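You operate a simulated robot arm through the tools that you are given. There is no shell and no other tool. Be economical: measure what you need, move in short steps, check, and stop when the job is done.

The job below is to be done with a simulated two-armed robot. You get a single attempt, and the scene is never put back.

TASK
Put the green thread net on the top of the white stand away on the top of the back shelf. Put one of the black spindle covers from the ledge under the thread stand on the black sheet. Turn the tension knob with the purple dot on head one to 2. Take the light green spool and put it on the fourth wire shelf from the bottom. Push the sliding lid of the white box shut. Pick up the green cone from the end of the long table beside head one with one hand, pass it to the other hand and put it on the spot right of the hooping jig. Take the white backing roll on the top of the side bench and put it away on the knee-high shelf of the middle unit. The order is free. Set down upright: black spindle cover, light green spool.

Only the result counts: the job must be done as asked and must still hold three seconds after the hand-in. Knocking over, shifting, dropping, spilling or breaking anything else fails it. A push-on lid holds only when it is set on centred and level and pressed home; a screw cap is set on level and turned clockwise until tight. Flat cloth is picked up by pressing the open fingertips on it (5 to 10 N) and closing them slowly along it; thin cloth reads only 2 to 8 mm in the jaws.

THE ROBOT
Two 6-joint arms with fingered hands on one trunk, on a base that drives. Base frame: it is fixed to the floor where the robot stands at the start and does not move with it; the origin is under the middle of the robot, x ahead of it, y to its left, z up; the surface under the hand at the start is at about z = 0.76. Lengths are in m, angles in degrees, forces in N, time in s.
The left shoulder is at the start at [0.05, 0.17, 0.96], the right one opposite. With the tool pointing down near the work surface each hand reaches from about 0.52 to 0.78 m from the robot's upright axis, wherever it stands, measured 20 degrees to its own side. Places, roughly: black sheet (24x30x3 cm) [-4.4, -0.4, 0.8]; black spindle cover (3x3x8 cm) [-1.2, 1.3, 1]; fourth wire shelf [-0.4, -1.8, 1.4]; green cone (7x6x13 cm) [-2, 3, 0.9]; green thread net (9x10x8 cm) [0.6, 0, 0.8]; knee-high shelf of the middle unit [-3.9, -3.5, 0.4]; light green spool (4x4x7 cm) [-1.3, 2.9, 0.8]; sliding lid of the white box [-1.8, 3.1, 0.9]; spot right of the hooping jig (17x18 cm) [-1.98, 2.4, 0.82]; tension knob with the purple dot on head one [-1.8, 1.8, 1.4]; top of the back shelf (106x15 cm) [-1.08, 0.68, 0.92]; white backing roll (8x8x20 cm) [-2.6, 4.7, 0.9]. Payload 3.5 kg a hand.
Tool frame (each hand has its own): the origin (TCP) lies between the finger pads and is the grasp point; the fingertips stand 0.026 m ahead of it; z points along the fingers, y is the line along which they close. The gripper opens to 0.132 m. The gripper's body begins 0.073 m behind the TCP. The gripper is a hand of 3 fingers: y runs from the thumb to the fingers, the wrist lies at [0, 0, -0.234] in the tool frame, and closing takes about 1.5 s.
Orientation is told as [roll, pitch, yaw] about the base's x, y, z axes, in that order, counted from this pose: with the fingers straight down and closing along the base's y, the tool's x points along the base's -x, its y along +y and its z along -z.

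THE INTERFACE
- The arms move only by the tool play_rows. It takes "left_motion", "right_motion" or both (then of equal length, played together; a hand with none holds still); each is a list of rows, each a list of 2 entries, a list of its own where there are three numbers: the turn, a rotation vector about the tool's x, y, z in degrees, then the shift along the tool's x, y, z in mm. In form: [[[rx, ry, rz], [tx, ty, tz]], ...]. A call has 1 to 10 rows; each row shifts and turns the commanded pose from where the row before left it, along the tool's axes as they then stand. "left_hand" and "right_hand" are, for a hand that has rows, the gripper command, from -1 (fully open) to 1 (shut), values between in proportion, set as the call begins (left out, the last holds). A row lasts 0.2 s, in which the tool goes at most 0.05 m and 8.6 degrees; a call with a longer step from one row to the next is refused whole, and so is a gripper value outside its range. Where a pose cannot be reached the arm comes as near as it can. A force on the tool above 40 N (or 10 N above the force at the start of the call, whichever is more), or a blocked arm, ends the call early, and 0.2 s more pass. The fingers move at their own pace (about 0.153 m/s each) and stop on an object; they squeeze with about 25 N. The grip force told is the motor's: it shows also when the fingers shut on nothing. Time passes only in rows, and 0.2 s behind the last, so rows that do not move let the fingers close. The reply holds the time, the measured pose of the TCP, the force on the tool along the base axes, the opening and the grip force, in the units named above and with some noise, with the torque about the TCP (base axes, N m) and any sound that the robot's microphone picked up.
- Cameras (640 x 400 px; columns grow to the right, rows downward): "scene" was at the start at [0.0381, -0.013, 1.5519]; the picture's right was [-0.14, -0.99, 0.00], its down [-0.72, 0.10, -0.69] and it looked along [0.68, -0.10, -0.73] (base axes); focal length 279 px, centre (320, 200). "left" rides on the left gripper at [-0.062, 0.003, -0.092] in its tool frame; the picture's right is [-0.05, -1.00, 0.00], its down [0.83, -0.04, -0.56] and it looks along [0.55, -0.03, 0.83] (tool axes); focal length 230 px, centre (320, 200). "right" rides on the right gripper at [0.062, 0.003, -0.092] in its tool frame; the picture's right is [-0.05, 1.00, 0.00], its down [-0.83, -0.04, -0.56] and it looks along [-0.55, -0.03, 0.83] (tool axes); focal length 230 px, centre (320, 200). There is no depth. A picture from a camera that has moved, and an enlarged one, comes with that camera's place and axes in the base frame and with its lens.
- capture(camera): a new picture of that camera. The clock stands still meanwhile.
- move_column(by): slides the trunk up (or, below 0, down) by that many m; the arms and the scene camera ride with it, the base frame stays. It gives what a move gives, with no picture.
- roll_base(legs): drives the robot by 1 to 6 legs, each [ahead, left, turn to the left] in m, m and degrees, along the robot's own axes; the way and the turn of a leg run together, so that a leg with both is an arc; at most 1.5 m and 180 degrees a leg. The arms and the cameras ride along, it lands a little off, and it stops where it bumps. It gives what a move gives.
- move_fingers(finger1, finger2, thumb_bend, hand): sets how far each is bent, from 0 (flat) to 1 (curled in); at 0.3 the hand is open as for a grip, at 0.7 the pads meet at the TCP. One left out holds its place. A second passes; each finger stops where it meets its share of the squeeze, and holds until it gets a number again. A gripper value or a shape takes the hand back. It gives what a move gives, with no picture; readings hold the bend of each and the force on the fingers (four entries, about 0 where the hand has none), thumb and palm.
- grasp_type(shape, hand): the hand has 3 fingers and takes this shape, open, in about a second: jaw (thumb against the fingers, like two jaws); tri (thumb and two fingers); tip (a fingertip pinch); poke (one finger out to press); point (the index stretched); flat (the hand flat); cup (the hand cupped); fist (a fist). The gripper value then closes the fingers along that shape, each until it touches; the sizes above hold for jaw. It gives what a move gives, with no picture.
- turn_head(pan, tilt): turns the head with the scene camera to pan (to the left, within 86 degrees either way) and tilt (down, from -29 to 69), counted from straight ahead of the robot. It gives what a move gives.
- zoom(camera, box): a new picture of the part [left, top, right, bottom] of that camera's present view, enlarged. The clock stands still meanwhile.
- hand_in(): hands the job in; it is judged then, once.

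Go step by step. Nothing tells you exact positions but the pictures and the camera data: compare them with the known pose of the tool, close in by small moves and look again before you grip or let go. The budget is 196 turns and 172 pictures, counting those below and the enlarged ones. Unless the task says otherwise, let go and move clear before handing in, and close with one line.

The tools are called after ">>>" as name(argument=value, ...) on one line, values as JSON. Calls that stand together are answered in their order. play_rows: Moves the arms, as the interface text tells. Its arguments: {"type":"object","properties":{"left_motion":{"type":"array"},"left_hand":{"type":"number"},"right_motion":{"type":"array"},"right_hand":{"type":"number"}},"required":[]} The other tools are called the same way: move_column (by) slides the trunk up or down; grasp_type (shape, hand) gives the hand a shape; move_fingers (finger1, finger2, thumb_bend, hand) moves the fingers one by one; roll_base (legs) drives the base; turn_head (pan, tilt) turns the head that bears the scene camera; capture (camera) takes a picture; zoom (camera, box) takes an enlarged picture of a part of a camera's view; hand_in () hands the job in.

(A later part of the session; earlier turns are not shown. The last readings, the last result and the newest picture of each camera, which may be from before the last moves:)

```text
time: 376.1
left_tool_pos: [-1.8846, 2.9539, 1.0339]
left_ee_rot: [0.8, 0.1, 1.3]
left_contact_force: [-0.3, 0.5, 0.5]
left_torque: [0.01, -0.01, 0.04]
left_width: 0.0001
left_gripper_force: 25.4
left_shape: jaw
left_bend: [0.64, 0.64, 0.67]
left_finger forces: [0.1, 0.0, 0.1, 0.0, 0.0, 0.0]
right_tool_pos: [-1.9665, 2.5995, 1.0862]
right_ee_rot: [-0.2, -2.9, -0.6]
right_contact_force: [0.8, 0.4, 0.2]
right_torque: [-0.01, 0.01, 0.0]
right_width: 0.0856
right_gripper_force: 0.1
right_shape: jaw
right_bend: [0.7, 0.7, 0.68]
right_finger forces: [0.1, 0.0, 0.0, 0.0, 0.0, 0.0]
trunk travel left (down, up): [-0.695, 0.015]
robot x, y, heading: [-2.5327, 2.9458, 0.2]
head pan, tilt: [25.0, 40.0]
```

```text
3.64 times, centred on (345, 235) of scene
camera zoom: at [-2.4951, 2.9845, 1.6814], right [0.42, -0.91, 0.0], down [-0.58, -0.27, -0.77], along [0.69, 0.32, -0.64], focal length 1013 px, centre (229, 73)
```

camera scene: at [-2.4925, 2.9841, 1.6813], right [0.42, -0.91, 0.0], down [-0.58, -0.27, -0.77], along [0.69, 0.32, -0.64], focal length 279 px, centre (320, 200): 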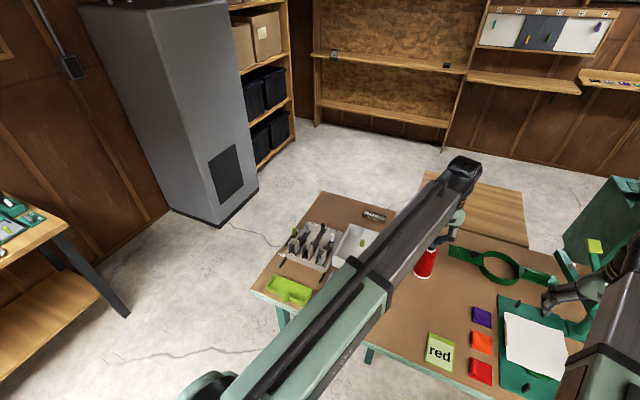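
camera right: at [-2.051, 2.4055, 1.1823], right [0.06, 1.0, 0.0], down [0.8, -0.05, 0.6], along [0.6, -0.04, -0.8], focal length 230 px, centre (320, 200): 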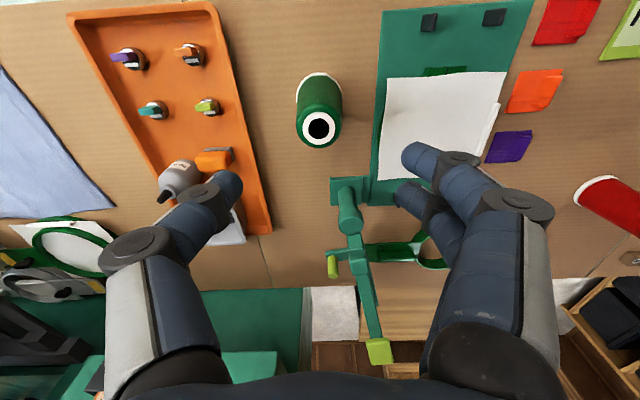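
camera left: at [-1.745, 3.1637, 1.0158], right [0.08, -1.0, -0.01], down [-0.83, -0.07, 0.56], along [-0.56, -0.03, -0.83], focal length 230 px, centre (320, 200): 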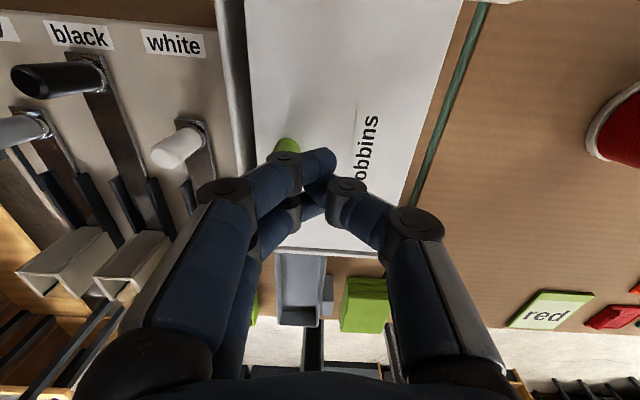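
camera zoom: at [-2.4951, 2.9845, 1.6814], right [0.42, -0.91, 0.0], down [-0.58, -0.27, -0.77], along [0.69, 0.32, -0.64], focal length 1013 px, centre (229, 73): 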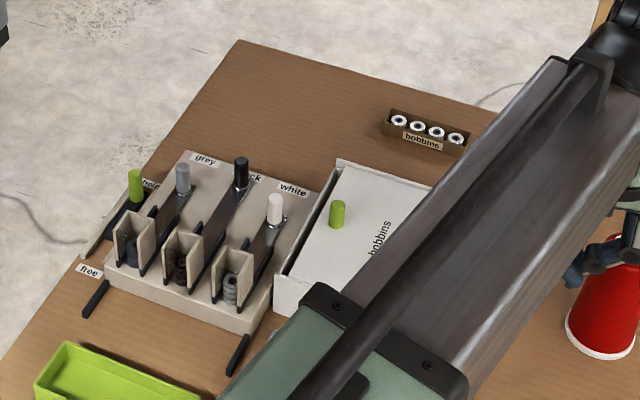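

The box hasn't moved and the lid is nearly shut with a hairline gap. I'll go back and press it home until I feel resistance.

>>> play_rows(left_motion=[[[0, 0, 0], [-20, 40, 0]], [[0, 0, 0], [-20, 40, 0]], [[0, 0, 0], [-20, 40, 0]], [[0, 0, 0], [-18, 40, 0]], [[0, 0, 0], [0, 42, 0]], [[0, 0, 0], [0, 0, 40]], [[0, 0, 0], [0, 0, 40]], [[0, 0, 0], [0, 0, 30]], [[0, 0, 0], [0, 0, 0]]])

>>> play_rows(left_motion=[[[0, 0, 0], [0, 4, 0]], [[0, 0, 0], [0, 2, 0]], [[0, 0, 0], [0, 2, 0]], [[0, 0, 0], [0, 0, 0]]])

```text
time: 378.1
left_tool_pos: [-1.8113, 3.1588, 0.9223]
left_ee_rot: [0.8, 0.2, 1.4]
left_contact_force: [0.3, 0.6, -0.1]
left_torque: [-0.01, 0.0, -0.02]
left_width: 0.0001
left_gripper_force: 24.6
left_shape: jaw
left_bend: [0.64, 0.64, 0.67]
left_finger forces: [0.0, 0.0, 0.0, 0.1, 0.0, 0.1]
right_tool_pos: [-1.9657, 2.5984, 1.0866]
right_ee_rot: [-0.3, -3.0, -0.6]
right_contact_force: [-1.3, 0.3, 0.0]
right_torque: [0.0, 0.03, 0.01]
right_width: 0.0855
right_gripper_force: 0.0
right_shape: jaw
right_bend: [0.7, 0.7, 0.68]
right_finger forces: [0.0, 0.1, 0.0, 0.0, 0.1, 0.0]
trunk travel left (down, up): [-0.695, 0.015]
robot x, y, heading: [-2.5328, 2.9481, -0.2]
head pan, tilt: [25.0, 40.0]
```

```text
time: 379.1
left_tool_pos: [-1.8096, 3.1681, 0.924]
left_ee_rot: [0.8, 0.1, 1.4]
left_contact_force: [-0.3, 0.1, 1.1]
left_torque: [-0.03, 0.0, 0.01]
left_width: 0.0
left_gripper_force: 25.0
left_shape: jaw
left_bend: [0.64, 0.64, 0.67]
left_finger forces: [0.0, 0.0, 0.0, 0.1, 0.0, 0.1]
right_tool_pos: [-1.9651, 2.5989, 1.0847]
right_ee_rot: [-0.3, -3.0, -0.6]
right_contact_force: [-0.1, -0.1, -0.4]
right_torque: [0.0, 0.02, -0.01]
right_width: 0.0856
right_gripper_force: 0.1
right_shape: jaw
right_bend: [0.7, 0.7, 0.68]
right_finger forces: [0.0, 0.0, 0.0, 0.0, 0.0, 0.0]
trunk travel left (down, up): [-0.695, 0.015]
robot x, y, heading: [-2.5335, 2.9503, -0.0]
head pan, tilt: [25.0, 40.0]
```

>>> play_rows(left_motion=[[[0, 0, 0], [0, 2, 0]], [[0, 0, 0], [0, 2, 0]], [[0, 0, 0], [0, 0, 0]]])

```text
time: 379.9
left_tool_pos: [-1.8093, 3.1722, 0.9227]
left_ee_rot: [0.8, 0.1, 1.3]
left_contact_force: [0.6, 0.2, -0.8]
left_torque: [0.0, -0.01, 0.02]
left_width: 0.0
left_gripper_force: 25.4
left_shape: jaw
left_bend: [0.64, 0.64, 0.67]
left_finger forces: [0.0, 0.0, 0.0, 0.0, 0.0, 0.0]
right_tool_pos: [-1.966, 2.5978, 1.0879]
right_ee_rot: [-0.3, -2.9, -0.6]
right_contact_force: [-0.5, -0.2, 0.4]
right_torque: [-0.03, 0.0, 0.0]
right_width: 0.0854
right_gripper_force: 0.1
right_shape: jaw
right_bend: [0.7, 0.7, 0.68]
right_finger forces: [0.0, 0.1, 0.1, 0.0, 0.0, 0.1]
trunk travel left (down, up): [-0.695, 0.015]
robot x, y, heading: [-2.5283, 2.9501, 0.1]
head pan, tilt: [25.0, 40.0]
```

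Still no resistance; checking the view.

>>> zoom(camera="left", box=[200, 0, 480, 280])

```text
1.43 times, centred on (340, 140) of left
camera zoom: at [-1.7469, 3.1758, 1.0157], right [0.08, -1.0, -0.01], down [-0.83, -0.07, 0.56], along [-0.56, -0.03, -0.83], focal length 329 px, centre (291, 286)
```

zoom: 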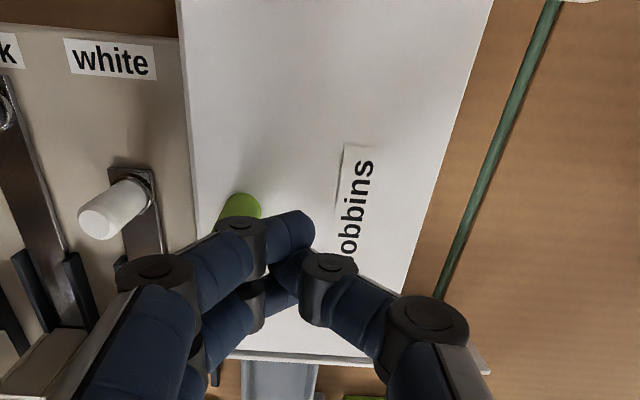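

The lid rides over the end wall and is nearly flush with its outside. Two more 2 mm steps, watching for the stop.

>>> play_rows(left_motion=[[[0, 0, 0], [0, 2, 0]], [[0, 0, 0], [0, 0, 0]]])

>>> play_rows(left_motion=[[[0, 0, 0], [0, 2, 0]], [[0, 0, 0], [0, 0, 0]]])

```text
time: 380.5
left_tool_pos: [-1.8095, 3.1737, 0.9236]
left_ee_rot: [0.7, 0.1, 1.4]
left_contact_force: [1.4, -0.4, 1.1]
left_torque: [0.02, -0.01, -0.04]
left_width: 0.0
left_gripper_force: 24.8
left_shape: jaw
left_bend: [0.64, 0.64, 0.67]
left_finger forces: [0.0, 0.0, 0.0, 0.1, 0.0, 0.0]
right_tool_pos: [-1.9661, 2.5975, 1.0857]
right_ee_rot: [-0.4, -2.9, -0.5]
right_contact_force: [0.1, -0.6, -0.3]
right_torque: [0.01, -0.04, -0.02]
right_width: 0.0855
right_gripper_force: 0.1
right_shape: jaw
right_bend: [0.7, 0.7, 0.68]
right_finger forces: [0.0, 0.1, 0.1, 0.0, 0.0, 0.0]
trunk travel left (down, up): [-0.695, 0.015]
robot x, y, heading: [-2.5321, 2.9503, 0.1]
head pan, tilt: [25.0, 40.0]
```

```text
time: 381.1
left_tool_pos: [-1.811, 3.1771, 0.9235]
left_ee_rot: [0.7, 0.1, 1.4]
left_contact_force: [1.3, -2.2, 1.4]
left_torque: [0.0, -0.07, -0.06]
left_width: 0.0
left_gripper_force: 25.1
left_shape: jaw
left_bend: [0.64, 0.64, 0.67]
left_finger forces: [0.0, 0.0, 0.1, 0.0, 0.0, 0.1]
right_tool_pos: [-1.9652, 2.5972, 1.0864]
right_ee_rot: [-0.2, -2.9, -0.7]
right_contact_force: [-0.1, 0.0, 0.5]
right_torque: [0.01, -0.01, 0.03]
right_width: 0.0855
right_gripper_force: 0.1
right_shape: jaw
right_bend: [0.7, 0.7, 0.68]
right_finger forces: [0.0, 0.1, 0.0, 0.1, 0.0, 0.1]
trunk travel left (down, up): [-0.695, 0.015]
robot x, y, heading: [-2.5293, 2.9474, -0.0]
head pan, tilt: [25.0, 40.0]
```

Resistance begins (-2 N). One more small step to confirm the stop.

>>> play_rows(left_motion=[[[0, 0, 0], [0, 2, 0]], [[0, 0, 0], [0, 0, 0]]])

>>> zoom(camera="left", box=[200, 0, 480, 280])

```text
time: 381.7
left_tool_pos: [-1.8092, 3.1798, 0.9238]
left_ee_rot: [0.9, 0.1, 1.5]
left_contact_force: [0.9, -2.3, 1.2]
left_torque: [-0.03, -0.01, -0.03]
left_width: 0.0
left_gripper_force: 25.4
left_shape: jaw
left_bend: [0.65, 0.64, 0.67]
left_finger forces: [0.0, 0.0, 0.0, 0.0, 0.1, 0.0]
right_tool_pos: [-1.9643, 2.5987, 1.0854]
right_ee_rot: [-0.2, -3.0, -0.7]
right_contact_force: [-0.3, -1.5, 0.5]
right_torque: [-0.03, 0.0, 0.01]
right_width: 0.0856
right_gripper_force: 0.0
right_shape: jaw
right_bend: [0.7, 0.7, 0.68]
right_finger forces: [0.1, 0.0, 0.0, 0.0, 0.1, 0.1]
trunk travel left (down, up): [-0.695, 0.015]
robot x, y, heading: [-2.5295, 2.9475, 0.2]
head pan, tilt: [25.0, 40.0]
```

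```text
1.43 times, centred on (340, 140) of left
camera zoom: at [-1.748, 3.1824, 1.0159], right [0.08, -1.0, -0.01], down [-0.83, -0.07, 0.56], along [-0.56, -0.03, -0.83], focal length 329 px, centre (291, 286)
```

zoom: 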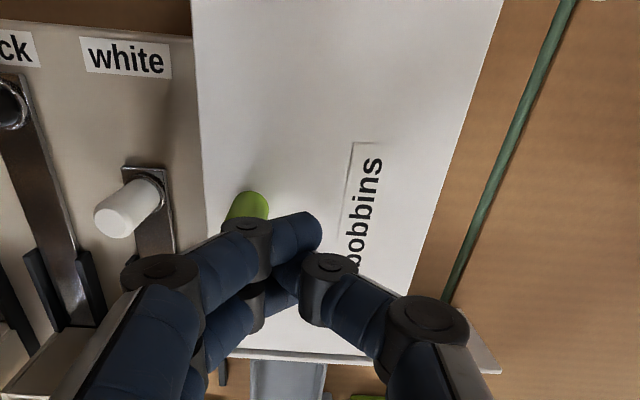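

The lid is shut against its stop. I'll lift off and go for the white backing roll on the side bench.

>>> play_rows(left_motion=[[[0, 0, 0], [0, -8, 0]], [[0, 0, 0], [0, 0, -40]], [[0, 0, 0], [0, 0, -45]], [[0, 0, 0], [0, 0, -45]], [[0, 0, 0], [30, 0, -20]], [[0, 0, 0], [40, 0, 0]], [[0, 0, 0], [40, 0, 0]]])

>>> roll_base(legs=[[-0.55, 0, 0], [0, 0, 90], [0.55, 0, 0]])

>>> turn_head(pan=-20, tilt=30)

>>> capture(camera="scene")

```text
time: 383.3
left_tool_pos: [-1.9207, 3.1637, 1.0739]
left_ee_rot: [0.7, 0.1, 1.4]
left_contact_force: [-0.1, -0.1, 0.3]
left_torque: [0.0, 0.0, -0.02]
left_width: 0.0
left_gripper_force: 25.4
left_shape: jaw
left_bend: [0.65, 0.64, 0.67]
left_finger forces: [0.0, 0.0, 0.1, 0.0, 0.0, 0.0]
right_tool_pos: [-1.9663, 2.5996, 1.0874]
right_ee_rot: [-0.4, -3.0, -0.8]
right_contact_force: [0.2, -0.7, 0.0]
right_torque: [0.02, -0.02, -0.04]
right_width: 0.0855
right_gripper_force: 0.1
right_shape: jaw
right_bend: [0.7, 0.7, 0.68]
right_finger forces: [0.1, 0.0, 0.1, 0.0, 0.0, 0.0]
trunk travel left (down, up): [-0.695, 0.015]
robot x, y, heading: [-2.5315, 2.9476, 0.1]
head pan, tilt: [25.0, 40.0]
```

```text
time: 393.1
left_tool_pos: [-3.2851, 4.1049, 1.0753]
left_ee_rot: [0.8, 0.1, 89.9]
left_contact_force: [1.0, -0.4, 0.7]
left_torque: [0.0, 0.01, 0.02]
left_width: 0.0
left_gripper_force: 25.6
left_shape: jaw
left_bend: [0.65, 0.64, 0.67]
left_finger forces: [0.1, 0.1, 0.0, 0.1, 0.0, 0.1]
right_tool_pos: [-2.7196, 4.0432, 1.0857]
right_ee_rot: [-0.2, -2.9, 87.9]
right_contact_force: [-0.1, 0.9, -1.1]
right_torque: [-0.02, -0.04, -0.01]
right_width: 0.0854
right_gripper_force: 0.1
right_shape: jaw
right_bend: [0.7, 0.7, 0.68]
right_finger forces: [0.0, 0.0, 0.0, 0.0, 0.0, 0.0]
trunk travel left (down, up): [-0.695, 0.015]
robot x, y, heading: [-3.0839, 3.4852, 88.6]
head pan, tilt: [25.0, 40.0]
```

```text
time: 394.2
left_tool_pos: [-3.2856, 4.1043, 1.0742]
left_ee_rot: [0.7, 0.1, 89.9]
left_contact_force: [0.1, -0.3, 1.5]
left_torque: [0.01, 0.02, -0.01]
left_width: 0.0002
left_gripper_force: 25.0
left_shape: jaw
left_bend: [0.65, 0.64, 0.67]
left_finger forces: [0.0, 0.0, 0.0, 0.1, 0.0, 0.0]
right_tool_pos: [-2.7199, 4.0426, 1.0863]
right_ee_rot: [-0.4, -2.9, 88.0]
right_contact_force: [0.1, 0.1, -0.6]
right_torque: [0.03, 0.01, -0.02]
right_width: 0.0854
right_gripper_force: 0.0
right_shape: jaw
right_bend: [0.7, 0.7, 0.68]
right_finger forces: [0.0, 0.0, 0.0, 0.1, 0.0, 0.0]
trunk travel left (down, up): [-0.695, 0.015]
robot x, y, heading: [-3.0837, 3.4861, 88.5]
head pan, tilt: [-20.0, 30.0]
```

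```text
16 pictures are left
camera scene: at [-3.0543, 3.5296, 1.6967], right [0.93, -0.36, 0.0], down [-0.18, -0.47, -0.87], along [0.32, 0.81, -0.5], focal length 279 px, centre (320, 200)
```

scene: 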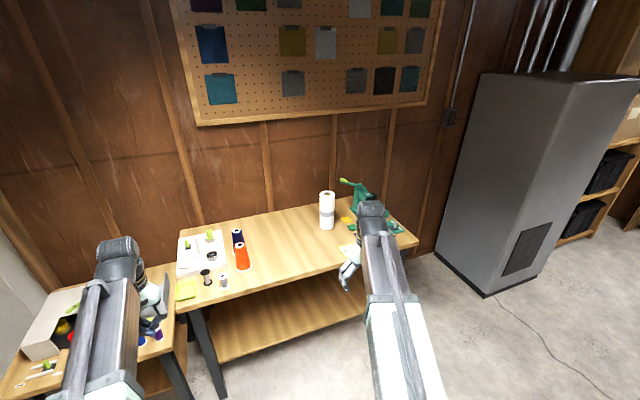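

The roll stands near (-2.58, 4.66). I'll tilt the left hand, and slide the base across in front of it, keeping the hands high.

>>> play_rows(left_motion=[[[0, -7.5, 0], [0, 0, 0]], [[0, -7.5, 0], [0, 0, 0]], [[0, -7.5, 0], [0, 0, 0]], [[0, -7.5, 0], [0, 0, 0]], [[0, -7.5, 0], [0, 0, 0]], [[0, -7.5, 0], [0, 0, 0]], [[0, -7.5, 0], [0, 0, 0]], [[0, -7.5, 0], [0, 0, 0]], [[0, 0, 0], [0, 0, 0]]], left_hand=-1)

>>> roll_base(legs=[[0, 0, 1.5], [0.24, 0, 0], [0, -0.72, 0]])

>>> capture(camera="left")

```text
time: 396.2
left_tool_pos: [-3.2897, 4.1661, 1.0764]
left_ee_rot: [1.5, -60.0, 88.4]
left_contact_force: [-0.8, 0.1, -0.2]
left_torque: [0.03, 0.03, 0.01]
left_width: 0.132
left_gripper_force: 0.1
left_shape: jaw
left_bend: [0.3, 0.3, 0.3]
left_finger forces: [0.0, 0.0, 0.0, 0.0, 0.0, 0.0]
left hand out of reach, approached as far as the arm can: row 6, 7, 8
right_tool_pos: [-2.7197, 4.0415, 1.0877]
right_ee_rot: [-0.2, -3.0, 87.9]
right_contact_force: [0.8, -0.9, 0.0]
right_torque: [-0.01, 0.03, 0.01]
right_width: 0.0855
right_gripper_force: 0.1
right_shape: jaw
right_bend: [0.7, 0.7, 0.68]
right_finger forces: [0.0, 0.0, 0.0, 0.0, 0.1, 0.0]
trunk travel left (down, up): [-0.695, 0.015]
robot x, y, heading: [-3.0809, 3.4889, 88.4]
head pan, tilt: [-20.0, 30.0]
```

```text
time: 401.8
left_tool_pos: [-2.6173, 4.4036, 1.0772]
left_ee_rot: [1.8, -59.9, 91.3]
left_contact_force: [0.1, 0.5, -0.1]
left_torque: [-0.01, 0.05, 0.01]
left_width: 0.1319
left_gripper_force: 0.1
left_shape: jaw
left_bend: [0.3, 0.3, 0.3]
left_finger forces: [0.0, 0.0, 0.1, 0.0, 0.0, 0.1]
right_tool_pos: [-2.0425, 4.3106, 1.0866]
right_ee_rot: [-0.2, -2.8, 90.6]
right_contact_force: [0.7, 1.0, -0.8]
right_torque: [-0.03, 0.02, 0.01]
right_width: 0.0856
right_gripper_force: 0.0
right_shape: jaw
right_bend: [0.7, 0.7, 0.68]
right_finger forces: [0.0, 0.0, 0.1, 0.1, 0.1, 0.0]
trunk travel left (down, up): [-0.695, 0.015]
robot x, y, heading: [-2.3806, 3.7401, 91.6]
head pan, tilt: [-20.0, 30.0]
```

```text
15 pictures are left
camera left: at [-2.6163, 4.3554, 1.1772], right [1.0, 0.07, 0.03], down [0.08, -0.89, -0.44], along [-0.01, 0.44, -0.9], focal length 230 px, centre (320, 200)
```

left: 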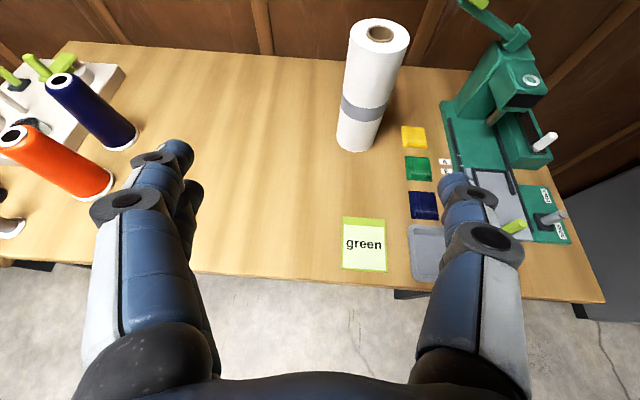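

The roll is at (-2.556, 4.675), base z 0.81. I'll lower the trunk and line up the base for the approach.

>>> move_column(by=-0.12)

>>> roll_base(legs=[[0, 0, -1.6], [0, -0.043, 0], [0.175, 0, 0]])

>>> capture(camera="left")

```text
time: 403.3
left_tool_pos: [-2.6181, 4.4047, 0.9582]
left_ee_rot: [1.6, -59.9, 91.4]
left_contact_force: [0.4, 0.7, 0.4]
left_torque: [0.01, 0.01, 0.03]
left_width: 0.1322
left_gripper_force: 0.1
left_shape: jaw
left_bend: [0.3, 0.3, 0.3]
left_finger forces: [0.1, 0.0, 0.1, 0.1, 0.1, 0.0]
right_tool_pos: [-2.0435, 4.3099, 0.9664]
right_ee_rot: [-0.4, -2.9, 90.7]
right_contact_force: [-0.1, 0.3, 0.2]
right_torque: [-0.03, -0.04, 0.01]
right_width: 0.0856
right_gripper_force: 0.1
right_shape: jaw
right_bend: [0.7, 0.7, 0.68]
right_finger forces: [0.0, 0.0, 0.0, 0.0, 0.0, 0.1]
trunk travel left (down, up): [-0.575, 0.135]
robot x, y, heading: [-2.3784, 3.7366, 91.2]
head pan, tilt: [-20.0, 30.0]
```

```text
time: 405.6
left_tool_pos: [-2.5504, 4.5847, 0.9562]
left_ee_rot: [1.6, -59.8, 89.3]
left_contact_force: [0.3, 0.9, -0.5]
left_torque: [-0.04, -0.04, 0.02]
left_width: 0.132
left_gripper_force: 0.0
left_shape: jaw
left_bend: [0.3, 0.3, 0.3]
left_finger forces: [0.1, 0.1, 0.1, 0.0, 0.0, 0.1]
right_tool_pos: [-1.9791, 4.4707, 0.967]
right_ee_rot: [-0.1, -2.8, 88.8]
right_contact_force: [0.1, 0.4, -0.1]
right_torque: [-0.05, 0.0, 0.0]
right_width: 0.0854
right_gripper_force: 0.1
right_shape: jaw
right_bend: [0.7, 0.7, 0.68]
right_finger forces: [0.0, 0.1, 0.0, 0.0, 0.1, 0.1]
trunk travel left (down, up): [-0.575, 0.135]
robot x, y, heading: [-2.3378, 3.906, 89.6]
head pan, tilt: [-20.0, 30.0]
```

```text
14 pictures are left
camera left: at [-2.5505, 4.5366, 1.0564], right [1.0, 0.04, 0.03], down [0.05, -0.9, -0.44], along [0.01, 0.44, -0.9], focal length 230 px, centre (320, 200)
```

left: 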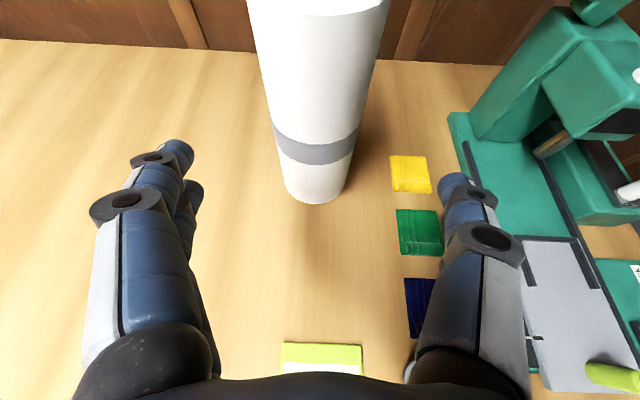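

Lined up. Advancing 11 cm around the roll and closing.

>>> play_rows(left_motion=[[[0, 0, 0], [0, 4, 30]], [[0, 0, 0], [0, 0, 30]], [[0, 0, 0], [0, 0, 28]], [[0, 0, 0], [0, 0, 20]], [[0, 0, 0], [0, 0, 0]]])

>>> play_rows(left_motion=[[[0, 0, 0], [0, 0, 0]], [[0, 0, 0], [0, 0, 0]], [[0, 0, 0], [0, 0, 0]], [[0, 0, 0], [0, 0, 0]], [[0, 0, 0], [0, 0, 0]]], left_hand=0.6)

```text
time: 406.8
left_tool_pos: [-2.5573, 4.6796, 0.9045]
left_ee_rot: [1.5, -60.0, 89.3]
left_contact_force: [0.3, 0.4, 0.4]
left_torque: [-0.01, -0.02, 0.02]
left_width: 0.1317
left_gripper_force: 0.0
left_shape: jaw
left_bend: [0.3, 0.3, 0.3]
left_finger forces: [0.0, 0.1, 0.0, 0.0, 0.0, 0.1]
right_tool_pos: [-1.9802, 4.4707, 0.9654]
right_ee_rot: [-0.2, -3.0, 88.8]
right_contact_force: [-0.5, -0.4, -1.0]
right_torque: [-0.02, -0.02, -0.01]
right_width: 0.0855
right_gripper_force: 0.1
right_shape: jaw
right_bend: [0.7, 0.7, 0.68]
right_finger forces: [0.0, 0.1, 0.0, 0.0, 0.0, 0.1]
trunk travel left (down, up): [-0.575, 0.135]
robot x, y, heading: [-2.3352, 3.9084, 89.5]
head pan, tilt: [-20.0, 30.0]
```

```text
time: 408.0
left_tool_pos: [-2.5568, 4.679, 0.9031]
left_ee_rot: [1.6, -59.9, 89.4]
left_contact_force: [1.1, 0.0, 0.1]
left_torque: [-0.02, -0.03, -0.03]
left_width: 0.0733
left_gripper_force: 25.0
left_shape: jaw
left_bend: [0.72, 0.72, 0.7]
left_finger forces: [11.2, 10.8, 0.0, 0.0, 23.0, 0.0]
right_tool_pos: [-1.9784, 4.469, 0.9663]
right_ee_rot: [-0.3, -2.9, 88.7]
right_contact_force: [1.1, 0.1, 0.1]
right_torque: [0.0, -0.02, -0.01]
right_width: 0.0856
right_gripper_force: 0.1
right_shape: jaw
right_bend: [0.7, 0.7, 0.68]
right_finger forces: [0.0, 0.1, 0.0, 0.1, 0.1, 0.0]
trunk travel left (down, up): [-0.575, 0.135]
robot x, y, heading: [-2.34, 3.9075, 89.3]
head pan, tilt: [-20.0, 30.0]
```

The roll is gripped (73 mm). Lifting it and driving back, around and down the aisle.

>>> move_column(by=0.12)

>>> roll_base(legs=[[-0.35, 0, 0], [0, 0.85, 0], [0, 0, 90], [0, 0, 91]])

>>> roll_base(legs=[[1.5, 0, 0], [1.5, 0, 0], [1.5, 0, 0], [1.0, 0, 0]])

>>> turn_head(pan=0, tilt=25)

>>> capture(camera="scene")

```text
time: 409.5
left_tool_pos: [-2.5586, 4.6799, 1.0235]
left_ee_rot: [1.6, -59.8, 89.5]
left_contact_force: [-0.1, 0.4, -3.5]
left_torque: [-0.08, 0.02, 0.0]
left_width: 0.073
left_gripper_force: 24.9
left_shape: jaw
left_bend: [0.72, 0.72, 0.7]
left_finger forces: [11.5, 11.0, 0.0, 0.0, 22.7, 0.0]
right_tool_pos: [-1.9799, 4.4711, 1.0861]
right_ee_rot: [-0.3, -2.8, 88.7]
right_contact_force: [0.3, 0.6, 0.7]
right_torque: [0.02, 0.0, 0.03]
right_width: 0.0854
right_gripper_force: 0.1
right_shape: jaw
right_bend: [0.7, 0.7, 0.68]
right_finger forces: [0.0, 0.0, 0.0, 0.0, 0.1, 0.0]
trunk travel left (down, up): [-0.695, 0.015]
robot x, y, heading: [-2.3378, 3.9109, 89.3]
head pan, tilt: [-20.0, 30.0]
```

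```text
time: 423.8
left_tool_pos: [-2.9276, 2.8193, 1.0228]
left_ee_rot: [1.7, -60.1, -85.1]
left_contact_force: [-0.1, -0.3, -3.7]
left_torque: [0.06, -0.01, -0.02]
left_width: 0.0726
left_gripper_force: 25.0
left_shape: jaw
left_bend: [0.72, 0.72, 0.7]
left_finger forces: [11.5, 10.8, 0.0, 0.0, 22.6, 0.0]
right_tool_pos: [-3.5221, 2.972, 1.0861]
right_ee_rot: [-0.3, -3.0, -85.8]
right_contact_force: [-0.1, -0.4, -0.2]
right_torque: [0.03, -0.01, -0.02]
right_width: 0.0855
right_gripper_force: 0.2
right_shape: jaw
right_bend: [0.7, 0.7, 0.68]
right_finger forces: [0.0, 0.0, 0.0, 0.1, 0.0, 0.0]
trunk travel left (down, up): [-0.695, 0.015]
robot x, y, heading: [-3.2213, 3.5652, -85.0]
head pan, tilt: [-20.0, 30.0]
```

```text
time: 450.1
left_tool_pos: [-2.5909, -2.6878, 1.0224]
left_ee_rot: [1.6, -59.8, -87.3]
left_contact_force: [-0.7, 0.8, -3.2]
left_torque: [0.1, 0.01, 0.02]
left_width: 0.0726
left_gripper_force: 25.2
left_shape: jaw
left_bend: [0.72, 0.72, 0.7]
left_finger forces: [11.6, 10.9, 0.1, 0.0, 22.7, 0.1]
right_tool_pos: [-3.1792, -2.5136, 1.0866]
right_ee_rot: [-0.3, -2.9, -88.0]
right_contact_force: [0.2, -0.3, -0.3]
right_torque: [0.02, -0.01, 0.02]
right_width: 0.0856
right_gripper_force: 0.0
right_shape: jaw
right_bend: [0.7, 0.7, 0.68]
right_finger forces: [0.1, 0.0, 0.0, 0.0, 0.1, 0.0]
trunk travel left (down, up): [-0.695, 0.015]
robot x, y, heading: [-2.8544, -1.9312, -87.5]
head pan, tilt: [-20.0, 30.0]
```

```text
time: 451.0
left_tool_pos: [-2.5905, -2.6875, 1.0234]
left_ee_rot: [1.6, -59.8, -87.3]
left_contact_force: [0.0, 0.0, -3.1]
left_torque: [0.1, -0.01, 0.02]
left_width: 0.0726
left_gripper_force: 25.2
left_shape: jaw
left_bend: [0.72, 0.72, 0.7]
left_finger forces: [11.6, 11.0, 0.0, 0.1, 22.8, 0.0]
right_tool_pos: [-3.1792, -2.5122, 1.0859]
right_ee_rot: [-0.1, -2.9, -88.0]
right_contact_force: [-0.4, -0.7, 0.8]
right_torque: [-0.02, 0.01, 0.0]
right_width: 0.0858
right_gripper_force: 0.1
right_shape: jaw
right_bend: [0.7, 0.7, 0.68]
right_finger forces: [0.0, 0.0, 0.0, 0.1, 0.0, 0.0]
trunk travel left (down, up): [-0.695, 0.015]
robot x, y, heading: [-2.8561, -1.9331, -87.3]
head pan, tilt: [0.0, 25.0]
```

```text
13 pictures are left
camera scene: at [-2.8529, -1.985, 1.7047], right [-1.0, -0.05, 0.0], down [-0.02, 0.42, -0.91], along [0.04, -0.91, -0.42], focal length 279 px, centre (320, 200)
```

scene: 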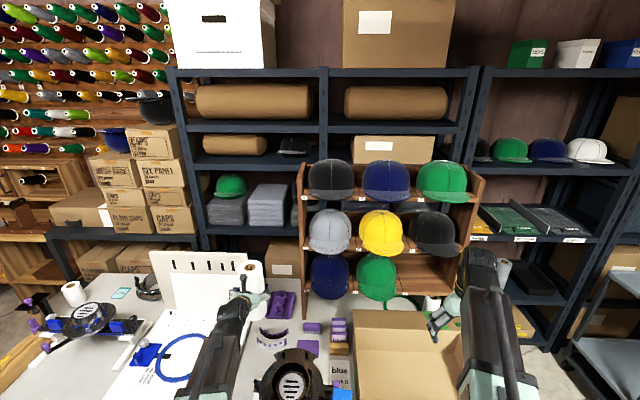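

I'm at a work table; the shelf units are beyond. I'll back off and slide right to x about -3.85 to see the middle unit.

>>> roll_base(legs=[[-0.55, 0, 0], [0, -0.95, -2.7]])

>>> turn_head(pan=0, tilt=28)

>>> capture(camera="scene")

```text
time: 458.6
left_tool_pos: [-3.5996, -2.1853, 1.0255]
left_ee_rot: [1.7, -59.8, -91.2]
left_contact_force: [-0.5, 0.3, -2.4]
left_torque: [0.04, -0.01, 0.01]
left_width: 0.0728
left_gripper_force: 25.0
left_shape: jaw
left_bend: [0.72, 0.72, 0.7]
left_finger forces: [11.5, 11.1, 0.0, 0.0, 23.0, 0.0]
right_tool_pos: [-4.1744, -1.9694, 1.0877]
right_ee_rot: [-0.2, -2.9, -91.8]
right_contact_force: [-0.7, -0.5, 0.3]
right_torque: [0.02, -0.06, 0.0]
right_width: 0.0857
right_gripper_force: 0.1
right_shape: jaw
right_bend: [0.7, 0.7, 0.68]
right_finger forces: [0.1, 0.0, 0.0, 0.0, 0.1, 0.0]
trunk travel left (down, up): [-0.695, 0.015]
robot x, y, heading: [-3.8109, -1.4122, -91.2]
head pan, tilt: [0.0, 25.0]
```

```text
time: 459.2
left_tool_pos: [-3.597, -2.1844, 1.0257]
left_ee_rot: [1.7, -59.7, -91.1]
left_contact_force: [0.0, 0.4, -3.2]
left_torque: [0.06, 0.01, -0.01]
left_width: 0.0724
left_gripper_force: 24.8
left_shape: jaw
left_bend: [0.72, 0.72, 0.7]
left_finger forces: [11.6, 11.0, 0.1, 0.0, 22.9, 0.1]
right_tool_pos: [-4.1726, -1.9701, 1.0862]
right_ee_rot: [-0.4, -2.9, -91.8]
right_contact_force: [0.3, 0.5, -0.5]
right_torque: [-0.01, 0.02, 0.01]
right_width: 0.0854
right_gripper_force: 0.0
right_shape: jaw
right_bend: [0.7, 0.7, 0.68]
right_finger forces: [0.1, 0.1, 0.0, 0.0, 0.0, 0.1]
trunk travel left (down, up): [-0.695, 0.015]
robot x, y, heading: [-3.8097, -1.4137, -91.2]
head pan, tilt: [0.0, 28.0]
```

```text
12 pictures are left
camera scene: at [-3.8127, -1.465, 1.7019], right [-1.0, 0.02, 0.0], down [0.01, 0.47, -0.88], along [-0.02, -0.88, -0.47], focal length 279 px, centre (320, 200)
```

scene: 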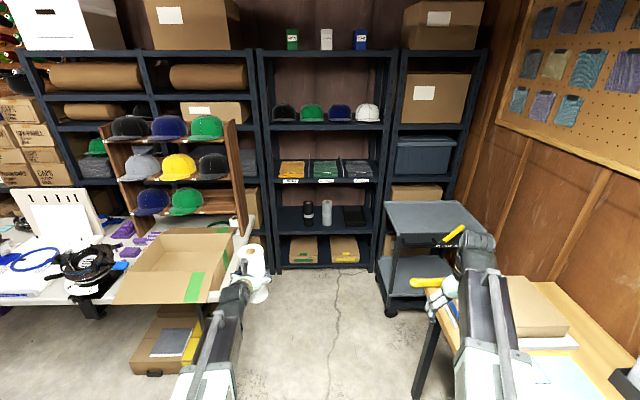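

The middle unit's knee-high shelf (z about 0.4) holds a black and a grey roll and a dark box. I'll zoom on it.

>>> zoom(camera="scene", box=[255, 165, 400, 275])

```text
3.64 times, centred on (328, 220) of scene
camera zoom: at [-3.8127, -1.465, 1.7019], right [-1.0, 0.02, 0.0], down [0.01, 0.47, -0.88], along [-0.02, -0.88, -0.47], focal length 1013 px, centre (293, 127)
```

zoom: 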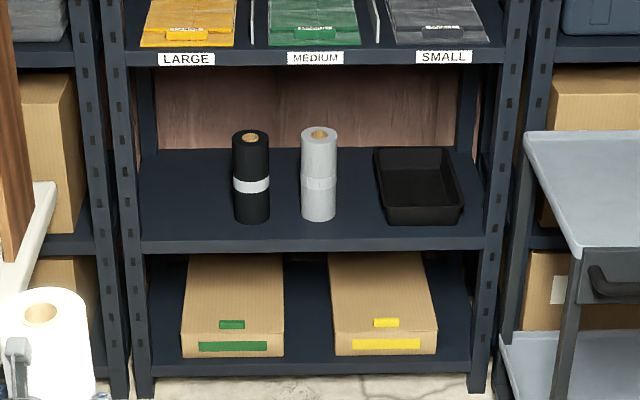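

Free place: left of the black roll, target about (-3.61, -3.46). I'll pull the right hand in, square up, lower the trunk by half a metre and drive ahead to a standoff.

>>> play_rows(right_motion=[[[0, 0, 0], [15, 45, 0]], [[0, 0, 0], [15, 45, 0]], [[0, 0, 0], [10, 45, 0]], [[0, 0, 0], [0, 45, 0]], [[0, 0, 0], [0, 0, 0]]])

>>> move_column(by=-0.49)

>>> roll_base(legs=[[0, 0, 1.2], [0, -0.03, 0], [0.9, 0, 0]])

>>> capture(camera="left")

```text
time: 460.4
left_tool_pos: [-3.5983, -2.1842, 1.0268]
left_ee_rot: [1.6, -59.9, -91.1]
left_contact_force: [0.4, 0.7, -2.7]
left_torque: [0.05, -0.01, 0.01]
left_width: 0.0729
left_gripper_force: 25.2
left_shape: jaw
left_bend: [0.72, 0.72, 0.7]
left_finger forces: [11.6, 10.9, 0.0, 0.0, 22.9, 0.1]
right_tool_pos: [-3.9914, -1.9353, 1.0854]
right_ee_rot: [-0.1, -3.0, -91.8]
right_contact_force: [0.1, -0.9, -0.8]
right_torque: [0.02, -0.02, 0.01]
right_width: 0.0854
right_gripper_force: 0.1
right_shape: jaw
right_bend: [0.7, 0.7, 0.68]
right_finger forces: [0.0, 0.1, 0.1, 0.1, 0.0, 0.0]
trunk travel left (down, up): [-0.695, 0.015]
robot x, y, heading: [-3.814, -1.4117, -91.0]
head pan, tilt: [0.0, 28.0]
```

```text
refused: -0.49 is not a number from -0.4 to 0.4
```

```text
time: 465.8
left_tool_pos: [-3.6059, -3.0629, 1.0222]
left_ee_rot: [1.6, -59.9, -89.7]
left_contact_force: [0.5, -0.5, -4.2]
left_torque: [0.06, 0.03, 0.0]
left_width: 0.0725
left_gripper_force: 25.0
left_shape: jaw
left_bend: [0.72, 0.72, 0.7]
left_finger forces: [11.6, 11.1, 0.0, 0.0, 22.9, 0.1]
right_tool_pos: [-4.0054, -2.8239, 1.0849]
right_ee_rot: [-0.3, -2.9, -90.4]
right_contact_force: [-0.6, -0.2, -0.5]
right_torque: [0.02, 0.01, 0.0]
right_width: 0.0853
right_gripper_force: 0.1
right_shape: jaw
right_bend: [0.7, 0.7, 0.68]
right_finger forces: [0.0, 0.0, 0.0, 0.0, 0.0, 0.1]
trunk travel left (down, up): [-0.695, 0.015]
robot x, y, heading: [-3.8388, -2.297, -89.6]
head pan, tilt: [0.0, 28.0]
```

```text
10 pictures are left
camera left: at [-3.6041, -3.0141, 1.1227], right [-1.0, -0.06, 0.03], down [-0.06, 0.9, -0.44], along [0.0, -0.44, -0.9], focal length 230 px, centre (320, 200)
```

left: 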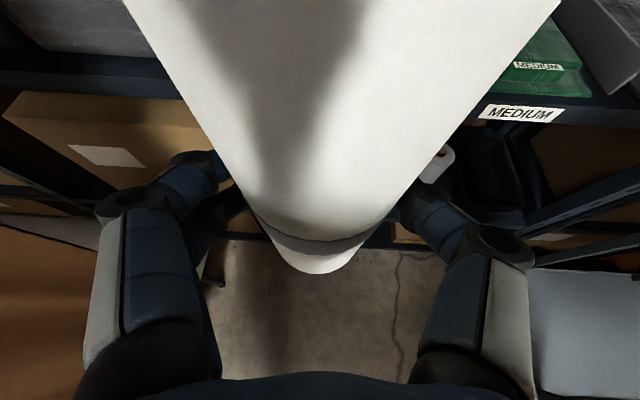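

The trunk command was too large; I'll lower in two steps here in front of the shelf and look.

>>> move_column(by=-0.4)

>>> move_column(by=-0.08)

>>> capture(camera="scene")

```text
time: 469.7
left_tool_pos: [-3.6058, -3.0622, 0.6235]
left_ee_rot: [1.7, -59.8, -89.7]
left_contact_force: [0.0, -0.2, -3.7]
left_torque: [0.08, 0.01, 0.02]
left_width: 0.0727
left_gripper_force: 24.9
left_shape: jaw
left_bend: [0.72, 0.72, 0.7]
left_finger forces: [11.5, 10.9, 0.0, 0.1, 23.0, 0.1]
right_tool_pos: [-4.0067, -2.8231, 0.6848]
right_ee_rot: [-0.3, -2.9, -90.4]
right_contact_force: [-0.3, -1.1, 0.2]
right_torque: [0.01, -0.02, -0.03]
right_width: 0.0852
right_gripper_force: 0.0
right_shape: jaw
right_bend: [0.7, 0.7, 0.68]
right_finger forces: [0.0, 0.0, 0.0, 0.0, 0.0, 0.0]
trunk travel left (down, up): [-0.295, 0.415]
robot x, y, heading: [-3.8326, -2.2953, -89.8]
head pan, tilt: [0.0, 28.0]
```

```text
time: 470.8
left_tool_pos: [-3.6054, -3.0633, 0.5427]
left_ee_rot: [1.6, -59.8, -89.6]
left_contact_force: [0.8, 0.1, -3.6]
left_torque: [0.08, 0.0, -0.01]
left_width: 0.0729
left_gripper_force: 25.0
left_shape: jaw
left_bend: [0.72, 0.72, 0.7]
left_finger forces: [11.6, 11.0, 0.0, 0.1, 23.0, 0.0]
right_tool_pos: [-4.0057, -2.8239, 0.6042]
right_ee_rot: [-0.3, -3.0, -90.4]
right_contact_force: [-1.0, -0.3, 0.2]
right_torque: [-0.01, -0.01, 0.02]
right_width: 0.0857
right_gripper_force: 0.1
right_shape: jaw
right_bend: [0.7, 0.7, 0.68]
right_finger forces: [0.0, 0.0, 0.1, 0.1, 0.1, 0.0]
trunk travel left (down, up): [-0.215, 0.495]
robot x, y, heading: [-3.8382, -2.2904, -89.7]
head pan, tilt: [0.0, 28.0]
```

```text
9 pictures are left
camera scene: at [-3.8386, -2.3491, 1.22], right [-1.0, -0.01, 0.0], down [0.0, 0.47, -0.88], along [0.0, -0.88, -0.47], focal length 279 px, centre (320, 200)
```

scene: 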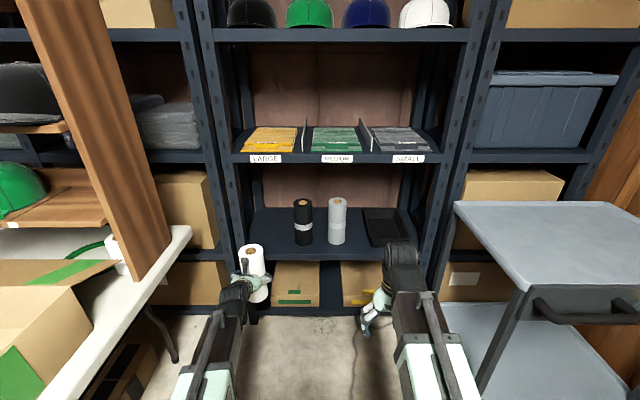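

The gap (x -3.49 to -3.72) is centred on the roll at x -3.605, and its bottom is 5 cm above the shelf. Driving 36 cm in.

>>> roll_base(legs=[[0.36, 0, 0]])

>>> capture(camera="scene")

```text
time: 473.1
left_tool_pos: [-3.6023, -3.4184, 0.5431]
left_ee_rot: [1.6, -59.8, -89.6]
left_contact_force: [-0.3, 0.4, -1.5]
left_torque: [0.18, 0.01, 0.0]
left_width: 0.0718
left_gripper_force: 24.4
left_shape: jaw
left_bend: [0.72, 0.73, 0.7]
left_finger forces: [9.7, 13.3, 0.0, 0.1, 23.7, 0.0]
right_tool_pos: [-4.0028, -3.1807, 0.6048]
right_ee_rot: [-0.3, -2.9, -90.2]
right_contact_force: [0.6, 0.4, 0.9]
right_torque: [0.02, 0.01, -0.03]
right_width: 0.0852
right_gripper_force: 0.2
right_shape: jaw
right_bend: [0.7, 0.7, 0.68]
right_finger forces: [0.0, 0.1, 0.0, 0.0, 0.0, 0.0]
trunk travel left (down, up): [-0.215, 0.495]
robot x, y, heading: [-3.8368, -2.6513, -89.5]
head pan, tilt: [0.0, 28.0]
```

```text
8 pictures are left
camera scene: at [-3.8363, -2.7056, 1.2199], right [-1.0, -0.01, 0.0], down [0.0, 0.47, -0.88], along [0.01, -0.88, -0.47], focal length 279 px, centre (320, 200)
```

scene: 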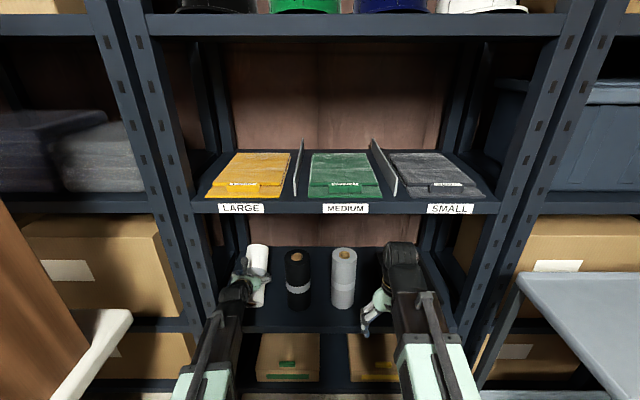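

The force reading changed a little, so I'll check the roll with the left camera.

>>> capture(camera="left")

```text
7 pictures are left
camera left: at [-3.6006, -3.3697, 0.6433], right [-1.0, -0.06, 0.03], down [-0.07, 0.9, -0.44], along [0.0, -0.44, -0.9], focal length 230 px, centre (320, 200)
```

left: 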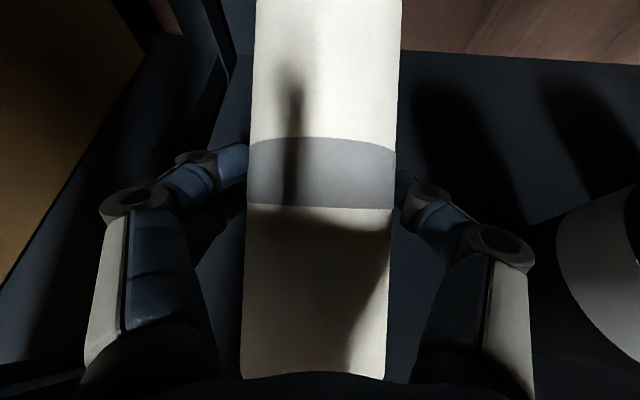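

The roll's foot caught the shelf edge and it has tilted in the grip, top pointing forward. The roll need not stand upright, so I'll lay it on the shelf: first raise the trunk a little, tilt the hand by 13° and go further in.

>>> move_column(by=0.08)

>>> play_rows(left_motion=[[[0, 5, 0], [0, 0, 0]], [[0, 5, 0], [0, 0, 0]], [[0, 5, 0], [0, 0, 0]], [[0, 0, 0], [0, 0, 0]]])

>>> capture(camera="left")

```text
time: 474.3
left_tool_pos: [-3.6024, -3.4182, 0.6232]
left_ee_rot: [1.6, -59.8, -89.6]
left_contact_force: [0.4, -0.4, -3.8]
left_torque: [0.07, 0.01, 0.02]
left_width: 0.072
left_gripper_force: 25.1
left_shape: jaw
left_bend: [0.72, 0.72, 0.7]
left_finger forces: [11.5, 12.3, 0.0, 0.0, 23.7, 0.0]
right_tool_pos: [-4.0022, -3.1821, 0.6842]
right_ee_rot: [-0.3, -2.9, -90.3]
right_contact_force: [0.4, 0.8, 0.0]
right_torque: [0.0, -0.01, 0.01]
right_width: 0.0856
right_gripper_force: 0.1
right_shape: jaw
right_bend: [0.7, 0.7, 0.68]
right_finger forces: [0.0, 0.1, 0.0, 0.0, 0.0, 0.0]
trunk travel left (down, up): [-0.295, 0.415]
robot x, y, heading: [-3.8371, -2.6547, -89.6]
head pan, tilt: [0.0, 28.0]
```

```text
time: 475.3
left_tool_pos: [-3.602, -3.4186, 0.6235]
left_ee_rot: [1.1, -44.8, -89.0]
left_contact_force: [0.0, 0.0, -3.1]
left_torque: [0.08, 0.01, -0.01]
left_width: 0.0724
left_gripper_force: 24.6
left_shape: jaw
left_bend: [0.72, 0.72, 0.7]
left_finger forces: [11.6, 12.2, 0.0, 0.0, 23.6, 0.0]
right_tool_pos: [-4.0036, -3.1807, 0.6859]
right_ee_rot: [-0.2, -2.9, -90.3]
right_contact_force: [-0.1, 0.0, -0.5]
right_torque: [0.0, 0.01, 0.0]
right_width: 0.0852
right_gripper_force: 0.0
right_shape: jaw
right_bend: [0.7, 0.7, 0.68]
right_finger forces: [0.1, 0.1, 0.0, 0.0, 0.1, 0.1]
trunk travel left (down, up): [-0.295, 0.415]
robot x, y, heading: [-3.8405, -2.6515, -89.2]
head pan, tilt: [0.0, 28.0]
```

```text
6 pictures are left
camera left: at [-3.5998, -3.3975, 0.7321], right [-1.0, -0.07, 0.02], down [-0.07, 0.98, -0.19], along [-0.01, -0.19, -0.98], focal length 230 px, centre (320, 200)
```

left: 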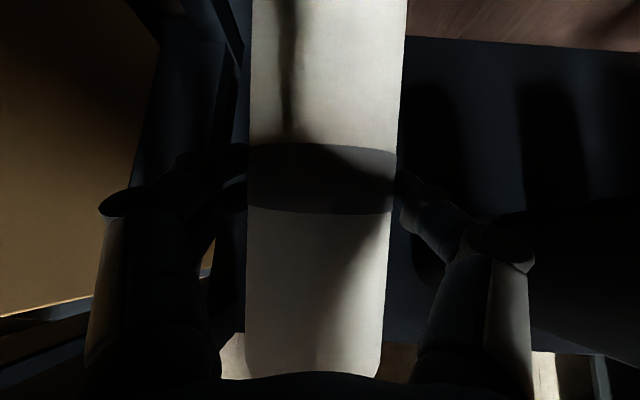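

The roll is now nearly level over the shelf but its near end still overhangs. I'll pull the right hand back a little and go in about 11 cm more.

>>> play_rows(right_motion=[[[0, 0, 0], [30, 0, 20]], [[0, 0, 0], [30, 0, 20]], [[0, 0, 0], [20, 0, 20]], [[0, 0, 0], [0, 0, 0]]])

>>> roll_base(legs=[[0.07, 0, 0]])

>>> play_rows(left_motion=[[[0, 0, 0], [-14, 0, 14]], [[0, 0, 0], [-14, 0, 14]], [[0, 0, 0], [0, 0, 0]]])

```text
time: 476.3
left_tool_pos: [-3.6009, -3.419, 0.6237]
left_ee_rot: [1.1, -44.8, -89.0]
left_contact_force: [-0.4, 0.2, -3.6]
left_torque: [0.05, 0.01, -0.02]
left_width: 0.0723
left_gripper_force: 25.0
left_shape: jaw
left_bend: [0.72, 0.72, 0.7]
left_finger forces: [11.6, 12.2, 0.0, 0.0, 23.6, 0.1]
right_tool_pos: [-4.0013, -3.1372, 0.6231]
right_ee_rot: [-0.3, -2.8, -90.2]
right_contact_force: [0.0, -0.1, -0.8]
right_torque: [0.03, -0.03, 0.0]
right_width: 0.0854
right_gripper_force: 0.0
right_shape: jaw
right_bend: [0.7, 0.7, 0.68]
right_finger forces: [0.0, 0.0, 0.1, 0.0, 0.1, 0.0]
right hand out of reach, approached as far as the arm can: row 2, 3
trunk travel left (down, up): [-0.295, 0.415]
robot x, y, heading: [-3.8367, -2.6519, -89.7]
head pan, tilt: [0.0, 28.0]
```

```text
time: 477.3
left_tool_pos: [-3.6012, -3.4886, 0.6234]
left_ee_rot: [1.1, -44.9, -89.0]
left_contact_force: [0.0, 0.2, -3.0]
left_torque: [0.07, 0.02, -0.01]
left_width: 0.0721
left_gripper_force: 24.7
left_shape: jaw
left_bend: [0.72, 0.72, 0.7]
left_finger forces: [11.6, 12.2, 0.0, 0.0, 23.5, 0.1]
right_tool_pos: [-4.0015, -3.2048, 0.6234]
right_ee_rot: [-0.3, -2.8, -90.3]
right_contact_force: [1.1, 0.6, -0.3]
right_torque: [0.03, -0.04, -0.01]
right_width: 0.0855
right_gripper_force: 0.2
right_shape: jaw
right_bend: [0.7, 0.7, 0.68]
right_finger forces: [0.0, 0.1, 0.0, 0.0, 0.0, 0.1]
trunk travel left (down, up): [-0.295, 0.415]
robot x, y, heading: [-3.8329, -2.7252, -89.2]
head pan, tilt: [0.0, 28.0]
```

```text
time: 478.1
left_tool_pos: [-3.5993, -3.5283, 0.6232]
left_ee_rot: [1.1, -44.9, -89.0]
left_contact_force: [0.5, -0.6, -3.2]
left_torque: [0.05, -0.01, 0.01]
left_width: 0.072
left_gripper_force: 25.0
left_shape: jaw
left_bend: [0.72, 0.72, 0.7]
left_finger forces: [11.5, 12.2, 0.0, 0.0, 23.5, 0.0]
right_tool_pos: [-4.0026, -3.207, 0.6224]
right_ee_rot: [-0.2, -2.9, -90.3]
right_contact_force: [-0.5, -0.5, -0.4]
right_torque: [-0.01, 0.0, 0.03]
right_width: 0.0853
right_gripper_force: 0.1
right_shape: jaw
right_bend: [0.7, 0.7, 0.68]
right_finger forces: [0.0, 0.1, 0.0, 0.0, 0.1, 0.0]
trunk travel left (down, up): [-0.295, 0.415]
robot x, y, heading: [-3.8355, -2.7226, -89.5]
head pan, tilt: [0.0, 28.0]
```

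Now lower towards the shelf, levelling the roll, then small steps to contact.

>>> play_rows(left_motion=[[[0, 0, 0], [25, 0, 25]], [[0, 0, 0], [25, 0, 25]], [[0, 4, 0], [0, 0, 0]], [[0, 4, 0], [0, 0, 0]], [[0, 0, 0], [0, 0, 0]]])

>>> play_rows(left_motion=[[[0, 0, 0], [3, 0, 4]], [[0, 0, 0], [3, 0, 4]], [[0, 0, 0], [3, 0, 4]], [[0, 0, 0], [3, 0, 4]], [[0, 0, 0], [3, 0, 4]], [[0, 0, 0], [3, 0, 4]], [[0, 0, 0], [0, 0, 0]]])

```text
time: 479.3
left_tool_pos: [-3.5991, -3.5285, 0.5525]
left_ee_rot: [1.0, -36.8, -88.7]
left_contact_force: [0.3, 0.2, -2.9]
left_torque: [0.08, 0.02, 0.01]
left_width: 0.072
left_gripper_force: 25.3
left_shape: jaw
left_bend: [0.72, 0.72, 0.7]
left_finger forces: [11.6, 12.2, 0.0, 0.1, 23.5, 0.1]
right_tool_pos: [-4.0024, -3.2067, 0.6248]
right_ee_rot: [-0.3, -2.7, -90.3]
right_contact_force: [0.9, 0.1, 0.3]
right_torque: [-0.04, 0.01, -0.01]
right_width: 0.0854
right_gripper_force: 0.1
right_shape: jaw
right_bend: [0.7, 0.7, 0.68]
right_finger forces: [0.0, 0.0, 0.1, 0.0, 0.1, 0.0]
trunk travel left (down, up): [-0.295, 0.415]
robot x, y, heading: [-3.8331, -2.7234, -89.4]
head pan, tilt: [0.0, 28.0]
```

```text
time: 480.9
left_tool_pos: [-3.5974, -3.5274, 0.5218]
left_ee_rot: [0.9, -36.8, -88.8]
left_contact_force: [0.5, -0.6, -2.8]
left_torque: [0.07, -0.02, -0.04]
left_width: 0.0724
left_gripper_force: 24.8
left_shape: jaw
left_bend: [0.72, 0.72, 0.7]
left_finger forces: [11.3, 12.1, 0.0, 0.0, 23.5, 0.0]
right_tool_pos: [-4.0014, -3.2052, 0.6224]
right_ee_rot: [-0.2, -2.8, -90.3]
right_contact_force: [-0.1, 0.7, 0.9]
right_torque: [0.01, 0.02, 0.04]
right_width: 0.0856
right_gripper_force: 0.1
right_shape: jaw
right_bend: [0.7, 0.7, 0.68]
right_finger forces: [0.0, 0.0, 0.0, 0.0, 0.1, 0.0]
trunk travel left (down, up): [-0.295, 0.415]
robot x, y, heading: [-3.8353, -2.7232, -89.8]
head pan, tilt: [0.0, 28.0]
```

>>> play_rows(left_motion=[[[0, 0, 0], [3, 0, 4]], [[0, 0, 0], [3, 0, 4]], [[0, 0, 0], [3, 0, 4]], [[0, 0, 0], [3, 0, 4]], [[0, 0, 0], [3, 0, 4]], [[0, 0, 0], [3, 0, 4]], [[0, 0, 0], [0, 0, 0]]])

```text
time: 482.5
left_tool_pos: [-3.5985, -3.5266, 0.4913]
left_ee_rot: [0.9, -36.7, -88.9]
left_contact_force: [-1.5, -1.5, 10.8]
left_torque: [-0.16, 0.03, 0.04]
left_width: 0.0693
left_gripper_force: 25.2
left_shape: jaw
left_bend: [0.73, 0.73, 0.71]
left_finger forces: [11.7, 9.8, 0.1, 0.1, 22.3, 0.0]
right_tool_pos: [-4.0016, -3.2057, 0.6236]
right_ee_rot: [-0.2, -2.9, -90.3]
right_contact_force: [0.9, -0.7, -0.4]
right_torque: [0.0, 0.0, 0.02]
right_width: 0.0855
right_gripper_force: 0.1
right_shape: jaw
right_bend: [0.7, 0.7, 0.68]
right_finger forces: [0.0, 0.0, 0.0, 0.0, 0.0, 0.1]
trunk travel left (down, up): [-0.295, 0.415]
robot x, y, heading: [-3.8363, -2.7182, -89.6]
head pan, tilt: [0.0, 28.0]
```

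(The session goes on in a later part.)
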